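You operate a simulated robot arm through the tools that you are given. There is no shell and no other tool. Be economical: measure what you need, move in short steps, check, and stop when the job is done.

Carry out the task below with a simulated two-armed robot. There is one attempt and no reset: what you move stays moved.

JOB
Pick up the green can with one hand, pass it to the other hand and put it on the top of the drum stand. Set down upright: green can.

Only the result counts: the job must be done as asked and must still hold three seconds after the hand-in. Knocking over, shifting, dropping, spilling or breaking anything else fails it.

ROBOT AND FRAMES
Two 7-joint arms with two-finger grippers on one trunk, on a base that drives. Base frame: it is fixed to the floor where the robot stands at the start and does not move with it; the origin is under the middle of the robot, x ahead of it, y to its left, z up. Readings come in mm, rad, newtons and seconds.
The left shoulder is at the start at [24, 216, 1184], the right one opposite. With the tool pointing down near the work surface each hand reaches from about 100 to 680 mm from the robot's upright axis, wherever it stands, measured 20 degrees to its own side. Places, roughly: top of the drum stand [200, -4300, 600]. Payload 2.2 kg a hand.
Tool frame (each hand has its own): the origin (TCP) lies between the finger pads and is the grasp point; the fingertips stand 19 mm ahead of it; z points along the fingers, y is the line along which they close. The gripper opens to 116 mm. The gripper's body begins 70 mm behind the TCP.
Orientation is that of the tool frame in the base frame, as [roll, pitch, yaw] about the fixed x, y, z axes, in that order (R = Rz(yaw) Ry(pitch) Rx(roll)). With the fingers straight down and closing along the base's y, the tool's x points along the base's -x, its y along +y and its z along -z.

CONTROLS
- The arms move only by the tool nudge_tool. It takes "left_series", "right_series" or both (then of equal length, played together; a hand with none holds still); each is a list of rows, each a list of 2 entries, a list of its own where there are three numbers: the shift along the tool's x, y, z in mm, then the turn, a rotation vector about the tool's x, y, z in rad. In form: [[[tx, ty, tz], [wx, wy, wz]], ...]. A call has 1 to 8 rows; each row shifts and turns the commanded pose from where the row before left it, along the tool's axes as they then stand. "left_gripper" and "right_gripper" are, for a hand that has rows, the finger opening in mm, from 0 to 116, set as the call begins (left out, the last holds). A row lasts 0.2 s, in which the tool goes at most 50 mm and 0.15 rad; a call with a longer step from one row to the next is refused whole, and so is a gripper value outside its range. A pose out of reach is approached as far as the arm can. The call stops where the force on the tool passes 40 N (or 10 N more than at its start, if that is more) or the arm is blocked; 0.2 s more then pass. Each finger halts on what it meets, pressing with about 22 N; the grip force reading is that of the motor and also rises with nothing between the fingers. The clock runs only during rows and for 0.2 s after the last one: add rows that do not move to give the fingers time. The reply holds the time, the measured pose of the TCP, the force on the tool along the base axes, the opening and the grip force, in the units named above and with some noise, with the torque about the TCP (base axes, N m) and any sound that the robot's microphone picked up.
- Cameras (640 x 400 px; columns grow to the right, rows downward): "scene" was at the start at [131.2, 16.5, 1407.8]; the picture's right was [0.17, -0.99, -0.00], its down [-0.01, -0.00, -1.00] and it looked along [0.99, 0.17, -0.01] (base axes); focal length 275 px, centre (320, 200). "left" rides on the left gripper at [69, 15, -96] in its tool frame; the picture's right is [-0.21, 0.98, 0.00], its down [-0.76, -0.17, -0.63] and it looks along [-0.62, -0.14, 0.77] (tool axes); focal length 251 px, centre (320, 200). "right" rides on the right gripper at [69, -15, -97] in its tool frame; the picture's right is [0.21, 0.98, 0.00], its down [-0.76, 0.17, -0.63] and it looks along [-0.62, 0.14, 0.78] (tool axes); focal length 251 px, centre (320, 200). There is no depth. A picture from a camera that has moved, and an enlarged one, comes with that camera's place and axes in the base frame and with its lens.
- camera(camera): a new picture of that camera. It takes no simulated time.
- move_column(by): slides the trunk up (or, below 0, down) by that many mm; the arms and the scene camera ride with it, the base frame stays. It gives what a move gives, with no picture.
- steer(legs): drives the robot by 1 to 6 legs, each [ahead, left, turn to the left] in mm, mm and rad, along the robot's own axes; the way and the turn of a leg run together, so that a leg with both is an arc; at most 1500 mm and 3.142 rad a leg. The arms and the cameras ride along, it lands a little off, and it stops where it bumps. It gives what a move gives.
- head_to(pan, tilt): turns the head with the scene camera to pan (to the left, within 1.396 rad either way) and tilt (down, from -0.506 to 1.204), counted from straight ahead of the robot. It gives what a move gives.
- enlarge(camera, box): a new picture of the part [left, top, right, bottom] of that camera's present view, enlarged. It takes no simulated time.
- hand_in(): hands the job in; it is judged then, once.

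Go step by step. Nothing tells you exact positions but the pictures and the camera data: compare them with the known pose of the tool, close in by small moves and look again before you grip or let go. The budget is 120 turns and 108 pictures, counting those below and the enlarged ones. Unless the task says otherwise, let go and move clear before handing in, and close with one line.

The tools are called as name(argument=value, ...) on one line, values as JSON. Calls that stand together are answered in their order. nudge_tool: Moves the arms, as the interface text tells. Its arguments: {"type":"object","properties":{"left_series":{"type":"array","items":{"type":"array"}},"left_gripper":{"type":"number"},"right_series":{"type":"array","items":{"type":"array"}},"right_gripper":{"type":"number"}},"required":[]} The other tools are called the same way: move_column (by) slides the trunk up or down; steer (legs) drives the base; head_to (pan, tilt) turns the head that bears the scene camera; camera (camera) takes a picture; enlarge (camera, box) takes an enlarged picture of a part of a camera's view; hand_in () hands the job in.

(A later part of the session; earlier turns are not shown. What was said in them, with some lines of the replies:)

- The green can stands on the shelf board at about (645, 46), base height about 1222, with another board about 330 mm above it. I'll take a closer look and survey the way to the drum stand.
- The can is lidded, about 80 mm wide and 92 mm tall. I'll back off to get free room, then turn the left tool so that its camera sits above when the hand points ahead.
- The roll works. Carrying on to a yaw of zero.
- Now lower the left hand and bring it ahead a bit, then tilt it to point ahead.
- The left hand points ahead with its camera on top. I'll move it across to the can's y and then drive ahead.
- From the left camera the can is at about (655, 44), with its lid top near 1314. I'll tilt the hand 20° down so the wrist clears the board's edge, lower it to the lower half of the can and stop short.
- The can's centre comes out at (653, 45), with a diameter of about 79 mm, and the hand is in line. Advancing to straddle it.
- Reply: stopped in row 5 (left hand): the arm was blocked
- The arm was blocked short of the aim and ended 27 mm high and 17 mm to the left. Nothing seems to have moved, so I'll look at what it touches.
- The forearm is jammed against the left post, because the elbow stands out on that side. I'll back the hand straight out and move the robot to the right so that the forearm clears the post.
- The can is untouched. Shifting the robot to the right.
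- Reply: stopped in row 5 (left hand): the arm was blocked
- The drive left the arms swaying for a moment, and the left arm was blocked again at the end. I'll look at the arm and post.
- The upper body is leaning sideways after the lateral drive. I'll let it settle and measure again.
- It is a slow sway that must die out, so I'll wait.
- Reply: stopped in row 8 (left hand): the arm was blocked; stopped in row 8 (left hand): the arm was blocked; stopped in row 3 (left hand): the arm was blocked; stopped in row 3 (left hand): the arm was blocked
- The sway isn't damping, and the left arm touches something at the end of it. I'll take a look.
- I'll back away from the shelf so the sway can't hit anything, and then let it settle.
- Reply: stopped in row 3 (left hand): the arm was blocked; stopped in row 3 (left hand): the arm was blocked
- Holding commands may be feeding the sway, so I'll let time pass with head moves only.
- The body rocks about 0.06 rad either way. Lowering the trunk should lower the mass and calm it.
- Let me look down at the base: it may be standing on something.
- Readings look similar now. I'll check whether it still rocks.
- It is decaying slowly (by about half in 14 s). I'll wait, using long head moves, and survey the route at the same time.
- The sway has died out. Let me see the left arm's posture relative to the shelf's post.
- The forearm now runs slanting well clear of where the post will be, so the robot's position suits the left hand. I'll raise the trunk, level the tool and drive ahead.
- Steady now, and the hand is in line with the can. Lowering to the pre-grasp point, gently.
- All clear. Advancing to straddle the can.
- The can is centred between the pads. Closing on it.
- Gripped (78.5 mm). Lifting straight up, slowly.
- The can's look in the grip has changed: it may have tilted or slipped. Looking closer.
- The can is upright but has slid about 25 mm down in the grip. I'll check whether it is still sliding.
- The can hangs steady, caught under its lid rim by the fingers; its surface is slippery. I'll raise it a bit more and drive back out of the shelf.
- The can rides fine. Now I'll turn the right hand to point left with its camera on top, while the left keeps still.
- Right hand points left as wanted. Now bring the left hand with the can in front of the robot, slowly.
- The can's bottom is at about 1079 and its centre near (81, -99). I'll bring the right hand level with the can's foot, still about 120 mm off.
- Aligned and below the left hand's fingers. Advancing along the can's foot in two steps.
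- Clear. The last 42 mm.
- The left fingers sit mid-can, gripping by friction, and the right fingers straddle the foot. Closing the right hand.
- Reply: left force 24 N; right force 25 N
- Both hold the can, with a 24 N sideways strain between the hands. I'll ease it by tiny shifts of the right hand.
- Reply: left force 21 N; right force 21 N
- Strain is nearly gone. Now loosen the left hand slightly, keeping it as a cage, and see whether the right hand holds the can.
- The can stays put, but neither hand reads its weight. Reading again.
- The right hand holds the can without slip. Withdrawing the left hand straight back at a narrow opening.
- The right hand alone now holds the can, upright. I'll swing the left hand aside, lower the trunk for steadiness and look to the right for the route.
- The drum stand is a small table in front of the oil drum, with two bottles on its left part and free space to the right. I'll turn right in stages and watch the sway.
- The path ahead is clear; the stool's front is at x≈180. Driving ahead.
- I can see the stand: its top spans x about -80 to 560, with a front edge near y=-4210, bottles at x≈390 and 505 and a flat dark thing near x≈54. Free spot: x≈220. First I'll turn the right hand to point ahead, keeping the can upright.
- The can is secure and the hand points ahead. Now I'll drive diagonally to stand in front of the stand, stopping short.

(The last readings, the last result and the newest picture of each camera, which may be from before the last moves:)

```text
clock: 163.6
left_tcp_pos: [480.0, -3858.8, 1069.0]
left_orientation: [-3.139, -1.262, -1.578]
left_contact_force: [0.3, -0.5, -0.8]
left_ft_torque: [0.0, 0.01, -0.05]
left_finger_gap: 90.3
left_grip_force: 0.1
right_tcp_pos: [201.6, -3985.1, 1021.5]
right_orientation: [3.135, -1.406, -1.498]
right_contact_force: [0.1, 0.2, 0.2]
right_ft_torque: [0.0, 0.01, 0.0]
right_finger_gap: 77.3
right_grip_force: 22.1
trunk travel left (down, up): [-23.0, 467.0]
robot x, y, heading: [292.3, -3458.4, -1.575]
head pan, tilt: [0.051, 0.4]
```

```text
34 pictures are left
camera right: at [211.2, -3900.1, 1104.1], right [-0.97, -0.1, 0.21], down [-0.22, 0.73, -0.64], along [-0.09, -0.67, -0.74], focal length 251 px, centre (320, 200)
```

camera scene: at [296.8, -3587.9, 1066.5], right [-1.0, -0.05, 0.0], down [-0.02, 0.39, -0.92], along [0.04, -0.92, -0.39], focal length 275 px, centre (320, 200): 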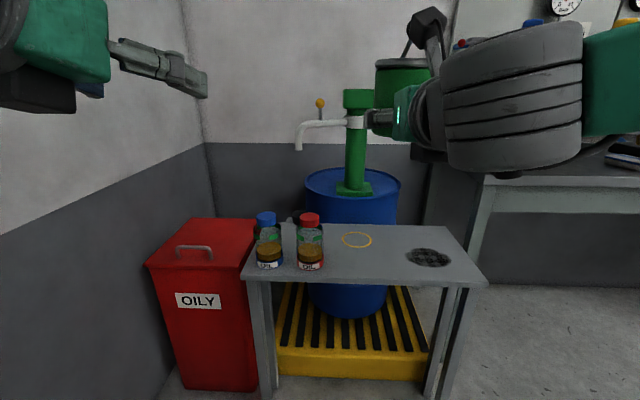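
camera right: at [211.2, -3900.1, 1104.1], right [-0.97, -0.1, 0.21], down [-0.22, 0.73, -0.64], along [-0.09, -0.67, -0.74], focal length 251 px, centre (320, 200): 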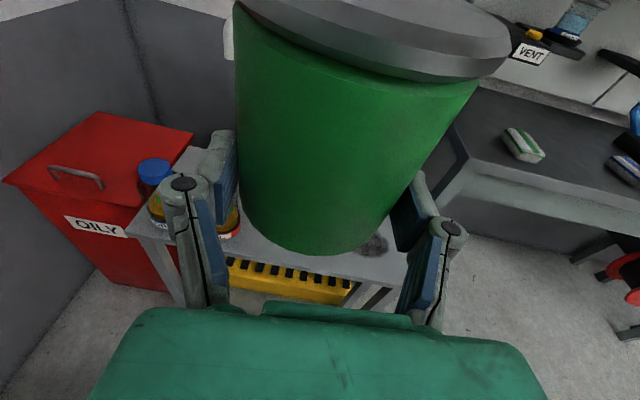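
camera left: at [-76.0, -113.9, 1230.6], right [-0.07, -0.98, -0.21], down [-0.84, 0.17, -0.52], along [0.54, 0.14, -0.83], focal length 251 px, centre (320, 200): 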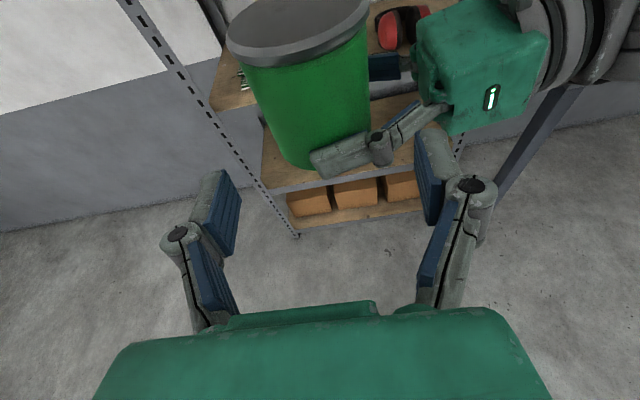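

The stand's front edge is at y≈-4158. The red bottle stands near x=348 and the dark disc ends near x=75, so x≈200 is free. Since the can is held low, I'll place it about 52 mm inside the front edge so that the gripper's body stays outside. Driving in closer.

steer(legs=[[150, 0, 0]])

head_to(pan=0.0, tilt=0.6)

nudge_tool(right_series=[[[-20, 0, 3.4], [0, 0, 0]], [[-20, 0, 3.4], [0, 0, 0]], [[-20, 0, 3.4], [0, 0, 0]], [[-20, 0, 3.4], [0, 0, 0]], [[-20, 0, 3.4], [0, 0, 0]], [[-20, 0, 3.4], [0, 0, 0]], [[-20, 0, 3.4], [0, 0, 0]], [[0, 0, 0], [0, 0, 0]]])

camera(camera="scene")

camera(camera="right")

```text
clock: 165.0
left_tcp_pos: [479.8, -4010.1, 1067.3]
left_orientation: [-3.139, -1.26, -1.579]
left_contact_force: [-0.4, -0.7, 0.7]
left_ft_torque: [0.01, 0.0, 0.0]
left_finger_gap: 90.0
left_grip_force: 0.1
right_tcp_pos: [202.0, -4135.2, 1020.3]
right_orientation: [3.136, -1.405, -1.498]
right_contact_force: [0.3, -0.7, 0.1]
right_ft_torque: [0.04, 0.01, 0.02]
right_finger_gap: 77.3
right_grip_force: 21.7
trunk travel left (down, up): [-23.0, 467.0]
robot x, y, heading: [292.4, -3603.0, -1.573]
head pan, tilt: [0.051, 0.4]
```

```text
clock: 165.7
left_tcp_pos: [479.0, -4007.1, 1069.1]
left_orientation: [-3.139, -1.263, -1.578]
left_contact_force: [0.7, 1.0, -0.2]
left_ft_torque: [-0.01, 0.02, 0.02]
left_finger_gap: 90.2
left_grip_force: 0.1
right_tcp_pos: [201.6, -4130.9, 1020.7]
right_orientation: [3.133, -1.408, -1.496]
right_contact_force: [0.3, 0.5, 0.8]
right_ft_torque: [0.06, 0.0, 0.01]
right_finger_gap: 77.4
right_grip_force: 21.8
trunk travel left (down, up): [-23.0, 467.0]
robot x, y, heading: [291.7, -3604.2, -1.572]
head pan, tilt: [0.0, 0.6]
```

```text
clock: 167.5
left_tcp_pos: [479.8, -4006.8, 1069.5]
left_orientation: [-3.14, -1.263, -1.579]
left_contact_force: [-0.2, -0.1, -0.3]
left_ft_torque: [0.0, 0.03, 0.05]
left_finger_gap: 90.3
left_grip_force: 0.2
right_tcp_pos: [202.1, -4131.8, 881.0]
right_orientation: [3.136, -1.408, -1.497]
right_contact_force: [-0.2, 0.4, -0.7]
right_ft_torque: [0.04, -0.01, 0.02]
right_finger_gap: 77.3
right_grip_force: 22.2
trunk travel left (down, up): [-23.0, 467.0]
robot x, y, heading: [290.0, -3605.3, -1.574]
head pan, tilt: [0.0, 0.6]
```

```text
33 pictures are left
camera scene: at [291.9, -3732.8, 1048.3], right [-1.0, 0.0, 0.0], down [0.0, 0.57, -0.82], along [0.0, -0.82, -0.57], focal length 275 px, centre (320, 200)
```

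scene: 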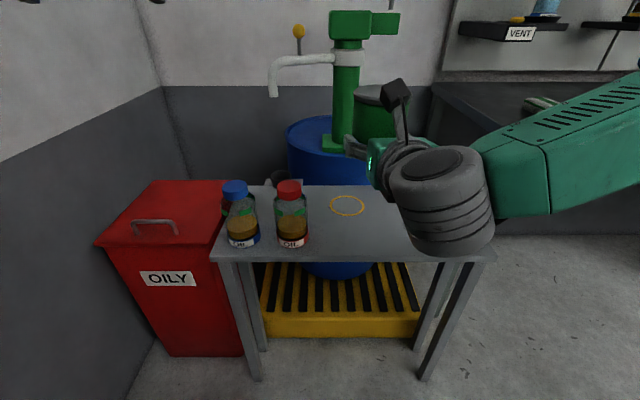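

```text
32 pictures are left
camera right: at [210.7, -4048.2, 964.1], right [-0.97, -0.1, 0.21], down [-0.22, 0.73, -0.64], along [-0.09, -0.67, -0.73], focal length 251 px, centre (320, 200)
```

right: 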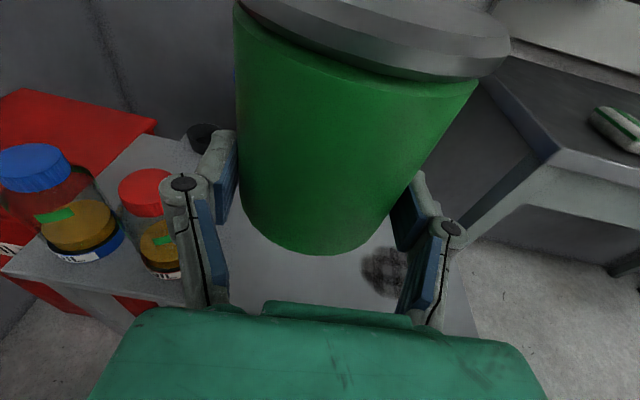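

The front edge is confirmed at y≈-4156. Going on lower and ahead, to about 80 mm above the top.

nudge_tool(right_series=[[[-20.8, 0.9, 12.3], [0, 0, 0]], [[-20.8, 0.9, 12.3], [0, 0, 0]], [[-20.8, 0.9, 12.3], [0, 0, 0]], [[-20.8, 0.9, 12.3], [0, 0, 0]], [[-20.8, 0.9, 12.3], [0, 0, 0]], [[-20.8, 0.9, 12.3], [0, 0, 0]], [[-20.8, 0.9, 12.3], [0, 0, 0]], [[-20.4, 0.8, 11.9], [0, 0, 0]]])

head_to(pan=-0.05, tilt=0.7)

camera(camera="scene")

camera(camera="right")

camera(camera="left")

```text
clock: 169.3
left_tcp_pos: [478.7, -4008.0, 1069.1]
left_orientation: [-3.139, -1.262, -1.58]
left_contact_force: [0.3, -0.1, 0.1]
left_ft_torque: [-0.02, 0.02, 0.0]
left_finger_gap: 90.1
left_grip_force: 0.1
right_tcp_pos: [198.6, -4204.9, 699.0]
right_orientation: [3.131, -1.409, -1.493]
right_contact_force: [0.1, -0.7, 0.2]
right_ft_torque: [0.08, -0.01, 0.0]
right_finger_gap: 77.1
right_grip_force: 21.9
trunk travel left (down, up): [-23.0, 467.0]
robot x, y, heading: [290.7, -3604.7, -1.575]
head pan, tilt: [0.0, 0.6]
```

```text
clock: 170.0
left_tcp_pos: [480.3, -4006.6, 1068.8]
left_orientation: [-3.139, -1.264, -1.581]
left_contact_force: [-0.5, -0.9, -0.6]
left_ft_torque: [0.01, -0.01, -0.01]
left_finger_gap: 89.9
left_grip_force: 0.1
right_tcp_pos: [199.5, -4202.8, 700.5]
right_orientation: [3.133, -1.409, -1.497]
right_contact_force: [-0.1, 0.6, 0.8]
right_ft_torque: [0.05, -0.01, -0.01]
right_finger_gap: 77.2
right_grip_force: 21.9
trunk travel left (down, up): [-23.0, 467.0]
robot x, y, heading: [292.5, -3604.7, -1.572]
head pan, tilt: [-0.051, 0.7]
```

```text
31 pictures are left
camera scene: at [287.6, -3729.8, 1039.6], right [-1.0, 0.05, 0.0], down [0.03, 0.65, -0.76], along [-0.04, -0.76, -0.65], focal length 275 px, centre (320, 200)
```

scene: 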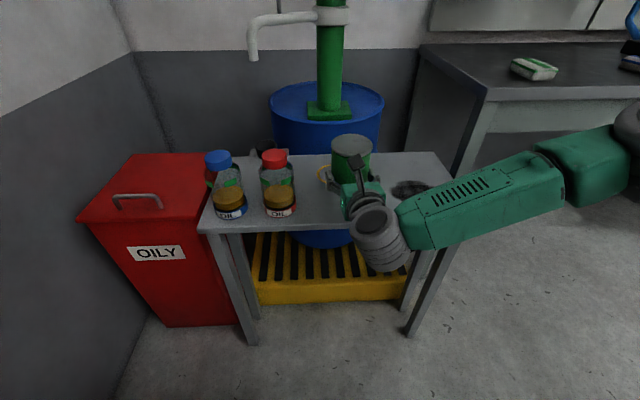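

```text
30 pictures are left
camera right: at [207.8, -4119.2, 783.5], right [-0.97, -0.1, 0.21], down [-0.22, 0.73, -0.64], along [-0.09, -0.67, -0.73], focal length 251 px, centre (320, 200)
```

right: 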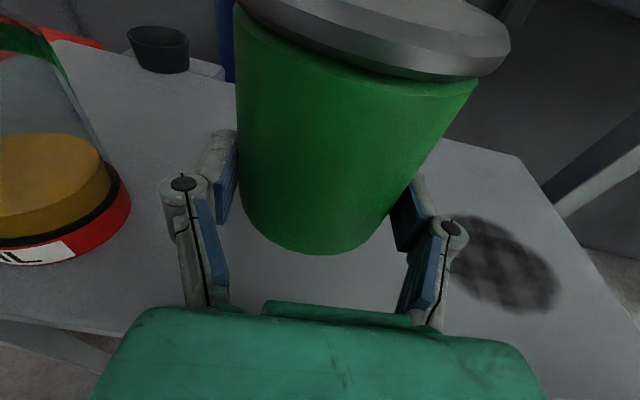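

```text
29 pictures are left
camera left: at [465.3, -3936.5, 1164.8], right [-0.98, 0.07, -0.2], down [0.17, 0.83, -0.53], along [0.13, -0.55, -0.82], focal length 251 px, centre (320, 200)
```

left: 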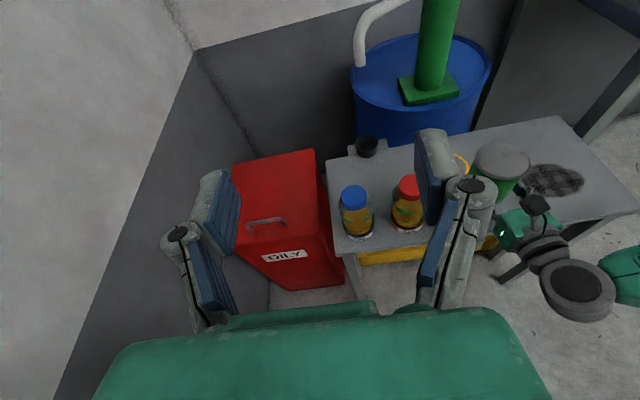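

The body clears the front edge and the spot is free. Lowering to about 10 mm above the top.

nudge_tool(right_series=[[[-13.8, 0, 2.3], [0, 0, 0]], [[-13.8, 0, 2.3], [0, 0, 0]], [[-13.8, 0, 2.3], [0, 0, 0]], [[-13.8, 0, 2.3], [0, 0, 0]], [[-13.8, 0, 2.3], [0, 0, 0]], [[0, 0, 0], [0, 0, 0]]])

enlarge(camera="scene", box=[280, 110, 440, 270])

camera(camera="right")

```text
clock: 171.4
left_tcp_pos: [479.3, -4004.8, 1070.0]
left_orientation: [-3.14, -1.265, -1.58]
left_contact_force: [-0.4, -0.3, -0.1]
left_ft_torque: [-0.03, 0.03, 0.0]
left_finger_gap: 90.1
left_grip_force: 0.1
right_tcp_pos: [199.4, -4203.1, 633.3]
right_orientation: [-3.141, -1.415, -1.503]
right_contact_force: [-1.8, 0.4, 19.4]
right_ft_torque: [-0.37, -0.08, 0.13]
right_finger_gap: 77.6
right_grip_force: 22.3
trunk travel left (down, up): [-23.0, 467.0]
robot x, y, heading: [292.6, -3601.9, -1.572]
head pan, tilt: [-0.051, 0.7]
```

```text
2.50 times, centred on (360, 190) of scene
camera zoom: at [287.6, -3726.4, 1040.3], right [-1.0, 0.05, 0.0], down [0.03, 0.64, -0.76], along [-0.04, -0.76, -0.64], focal length 688 px, centre (220, 225)
```

zoom: 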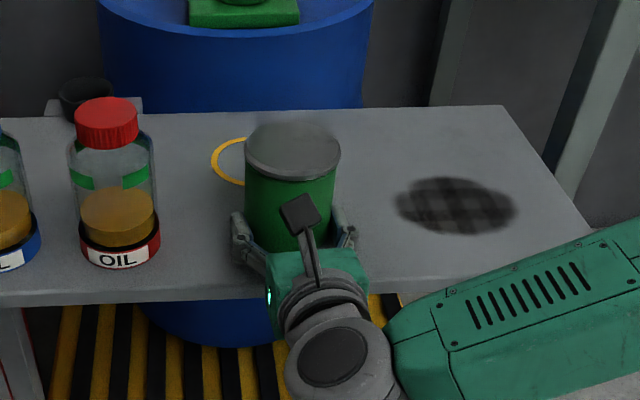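

```text
27 pictures are left
camera right: at [208.5, -4118.4, 716.0], right [-0.97, -0.1, 0.21], down [-0.21, 0.73, -0.65], along [-0.09, -0.68, -0.73], focal length 251 px, centre (320, 200)
```

right: 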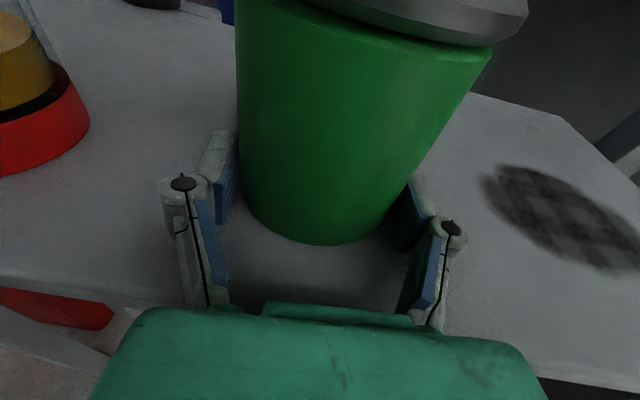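

The can has touched the top: 19 N upward, with the contact under the can by the torque. Easing off slightly before release.

nudge_tool(right_series=[[[1.5, 0, -0.2], [0, 0, 0]], [[0, 0, 0], [0, 0, 0]]])

```text
clock: 172.0
left_tcp_pos: [480.4, -4006.2, 1070.2]
left_orientation: [-3.141, -1.263, -1.578]
left_contact_force: [-0.8, 0.5, 0.0]
left_ft_torque: [-0.01, 0.01, -0.02]
left_finger_gap: 90.1
left_grip_force: 0.2
right_tcp_pos: [199.9, -4203.5, 633.1]
right_orientation: [3.137, -1.414, -1.498]
right_contact_force: [0.3, -4.9, 20.9]
right_ft_torque: [-0.71, -0.4, -0.19]
right_finger_gap: 77.3
right_grip_force: 22.0
trunk travel left (down, up): [-23.0, 467.0]
robot x, y, heading: [295.8, -3605.8, -1.575]
head pan, tilt: [-0.051, 0.7]
```

nudge_tool(right_series=[[[2, 0, -0.3], [0, 0, 0]], [[2, 0, -0.3], [0, 0, 0]], [[0, 0, 0], [0, 0, 0]]])

camera(camera="right")

```text
clock: 172.8
left_tcp_pos: [479.8, -4009.1, 1069.0]
left_orientation: [-3.14, -1.263, -1.58]
left_contact_force: [-0.2, -0.2, 0.0]
left_ft_torque: [0.01, 0.03, -0.02]
left_finger_gap: 90.2
left_grip_force: 0.1
right_tcp_pos: [198.9, -4202.0, 633.8]
right_orientation: [3.125, -1.402, -1.49]
right_contact_force: [-0.6, -4.1, 5.7]
right_ft_torque: [-0.35, -0.24, -0.11]
right_finger_gap: 77.2
right_grip_force: 22.2
trunk travel left (down, up): [-23.0, 467.0]
robot x, y, heading: [291.2, -3601.9, -1.573]
head pan, tilt: [-0.051, 0.7]
```

```text
26 pictures are left
camera right: at [208.8, -4118.1, 717.1], right [-0.97, -0.1, 0.21], down [-0.22, 0.74, -0.64], along [-0.09, -0.67, -0.74], focal length 251 px, centre (320, 200)
```

right: 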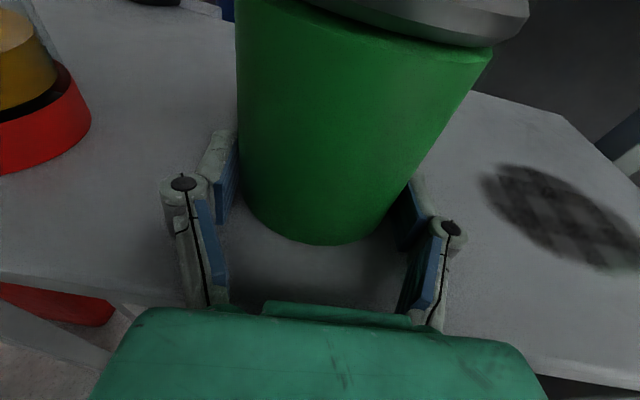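

Only about 6 N remains. Releasing gently.

nudge_tool(right_series=[[[0, 0, 0], [0, 0, 0]], [[0, 0, 0], [0, 0, 0]], [[0, 0, 0], [0, 0, 0]], [[0, 0, 0], [0, 0, 0]]], right_gripper=96)

camera(camera="right")

enlarge(camera="scene", box=[280, 110, 440, 270])

```text
clock: 173.8
left_tcp_pos: [479.5, -4008.6, 1069.8]
left_orientation: [-3.141, -1.265, -1.579]
left_contact_force: [-0.1, 0.3, 0.3]
left_ft_torque: [0.0, -0.03, 0.02]
left_finger_gap: 90.2
left_grip_force: 0.1
right_tcp_pos: [200.3, -4203.0, 635.4]
right_orientation: [3.134, -1.409, -1.496]
right_contact_force: [-0.9, 0.2, -0.4]
right_ft_torque: [0.02, 0.0, 0.01]
right_finger_gap: 95.9
right_grip_force: 0.1
trunk travel left (down, up): [-23.0, 467.0]
robot x, y, heading: [292.1, -3601.7, -1.574]
head pan, tilt: [-0.051, 0.7]
```

```text
25 pictures are left
camera right: at [209.0, -4118.4, 718.2], right [-0.97, -0.1, 0.21], down [-0.22, 0.73, -0.64], along [-0.09, -0.67, -0.73], focal length 251 px, centre (320, 200)
```

right: 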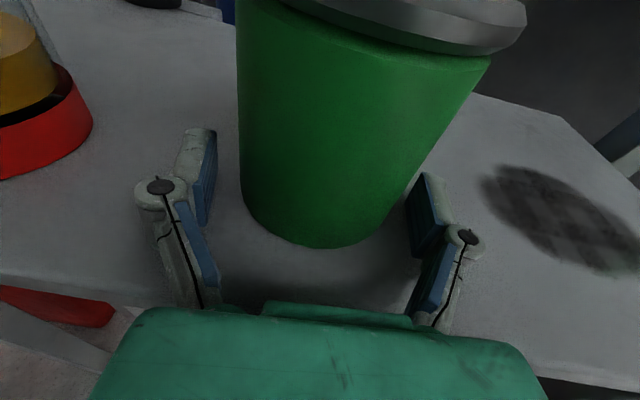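

```text
2.50 times, centred on (360, 190) of scene
camera zoom: at [287.7, -3729.2, 1039.6], right [-1.0, 0.05, 0.0], down [0.03, 0.65, -0.76], along [-0.04, -0.76, -0.65], focal length 688 px, centre (220, 225)
```

zoom: 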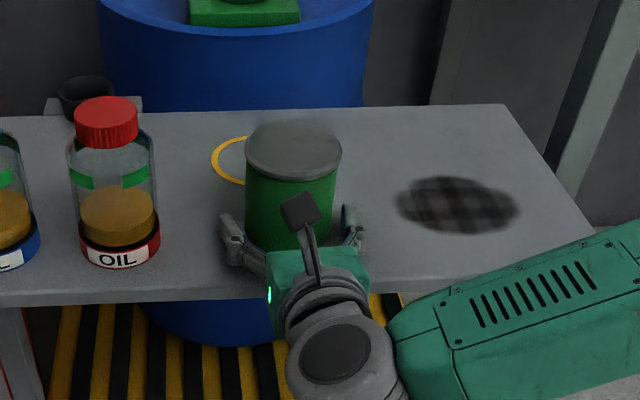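

The can stands on its own. Withdrawing the right hand straight back.

nudge_tool(right_series=[[[0, -0.5, -8], [0, 0, 0]], [[0, -0.9, -13], [0, 0, 0]], [[0, -1, -15], [0, 0, 0]], [[0, -1, -15], [0, 0, 0]], [[0, -1, -15], [0, 0, 0]], [[0, -1, -20], [0, 0, 0]], [[0, -1, -25], [0, 0, 0]], [[0, 0, 0], [0, 0, 0]]])

camera(camera="scene")

camera(camera="right")

```text
clock: 175.6
left_tcp_pos: [479.9, -4008.7, 1069.3]
left_orientation: [-3.139, -1.264, -1.58]
left_contact_force: [0.5, 0.1, -0.8]
left_ft_torque: [0.03, 0.0, -0.01]
left_finger_gap: 90.1
left_grip_force: 0.1
right_tcp_pos: [196.4, -4093.9, 652.8]
right_orientation: [3.131, -1.41, -1.497]
right_contact_force: [1.0, 0.1, -0.1]
right_ft_torque: [0.02, 0.02, 0.0]
right_finger_gap: 96.2
right_grip_force: 0.0
trunk travel left (down, up): [-23.0, 467.0]
robot x, y, heading: [295.1, -3603.9, -1.569]
head pan, tilt: [-0.051, 0.7]
```

```text
23 pictures are left
camera scene: at [287.6, -3728.9, 1039.7], right [-1.0, 0.05, 0.0], down [0.03, 0.65, -0.76], along [-0.04, -0.76, -0.65], focal length 275 px, centre (320, 200)
```

scene: 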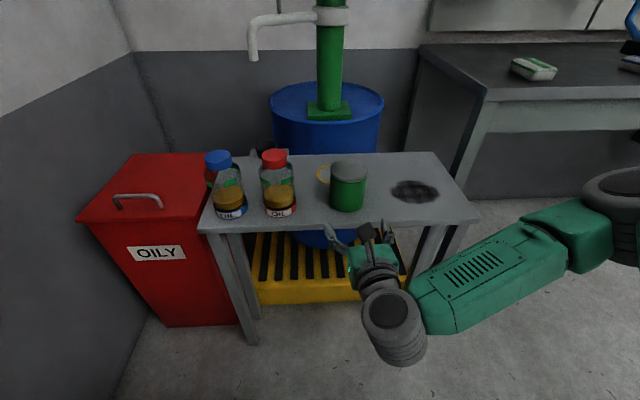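

```text
22 pictures are left
camera right: at [206.1, -4010.0, 736.5], right [-0.97, -0.1, 0.21], down [-0.22, 0.73, -0.64], along [-0.09, -0.67, -0.73], focal length 251 px, centre (320, 200)
```

right: 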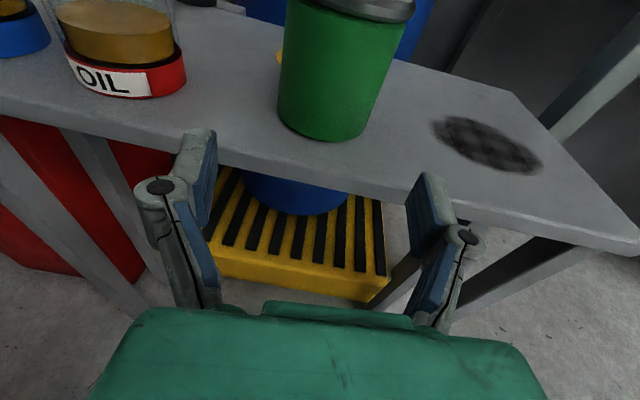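

The green can stands upright and free on the top, well inside the front edge. Both hands are clear and the other things on the stand are untouched, so I'm handing in.

hand_in()

```text
The job is handed in.
```

The green can was picked up with the left hand, passed to the right hand and set down upright on top of the drum stand, about 50 mm inside its front edge. The job is handed in; no verdict came back.
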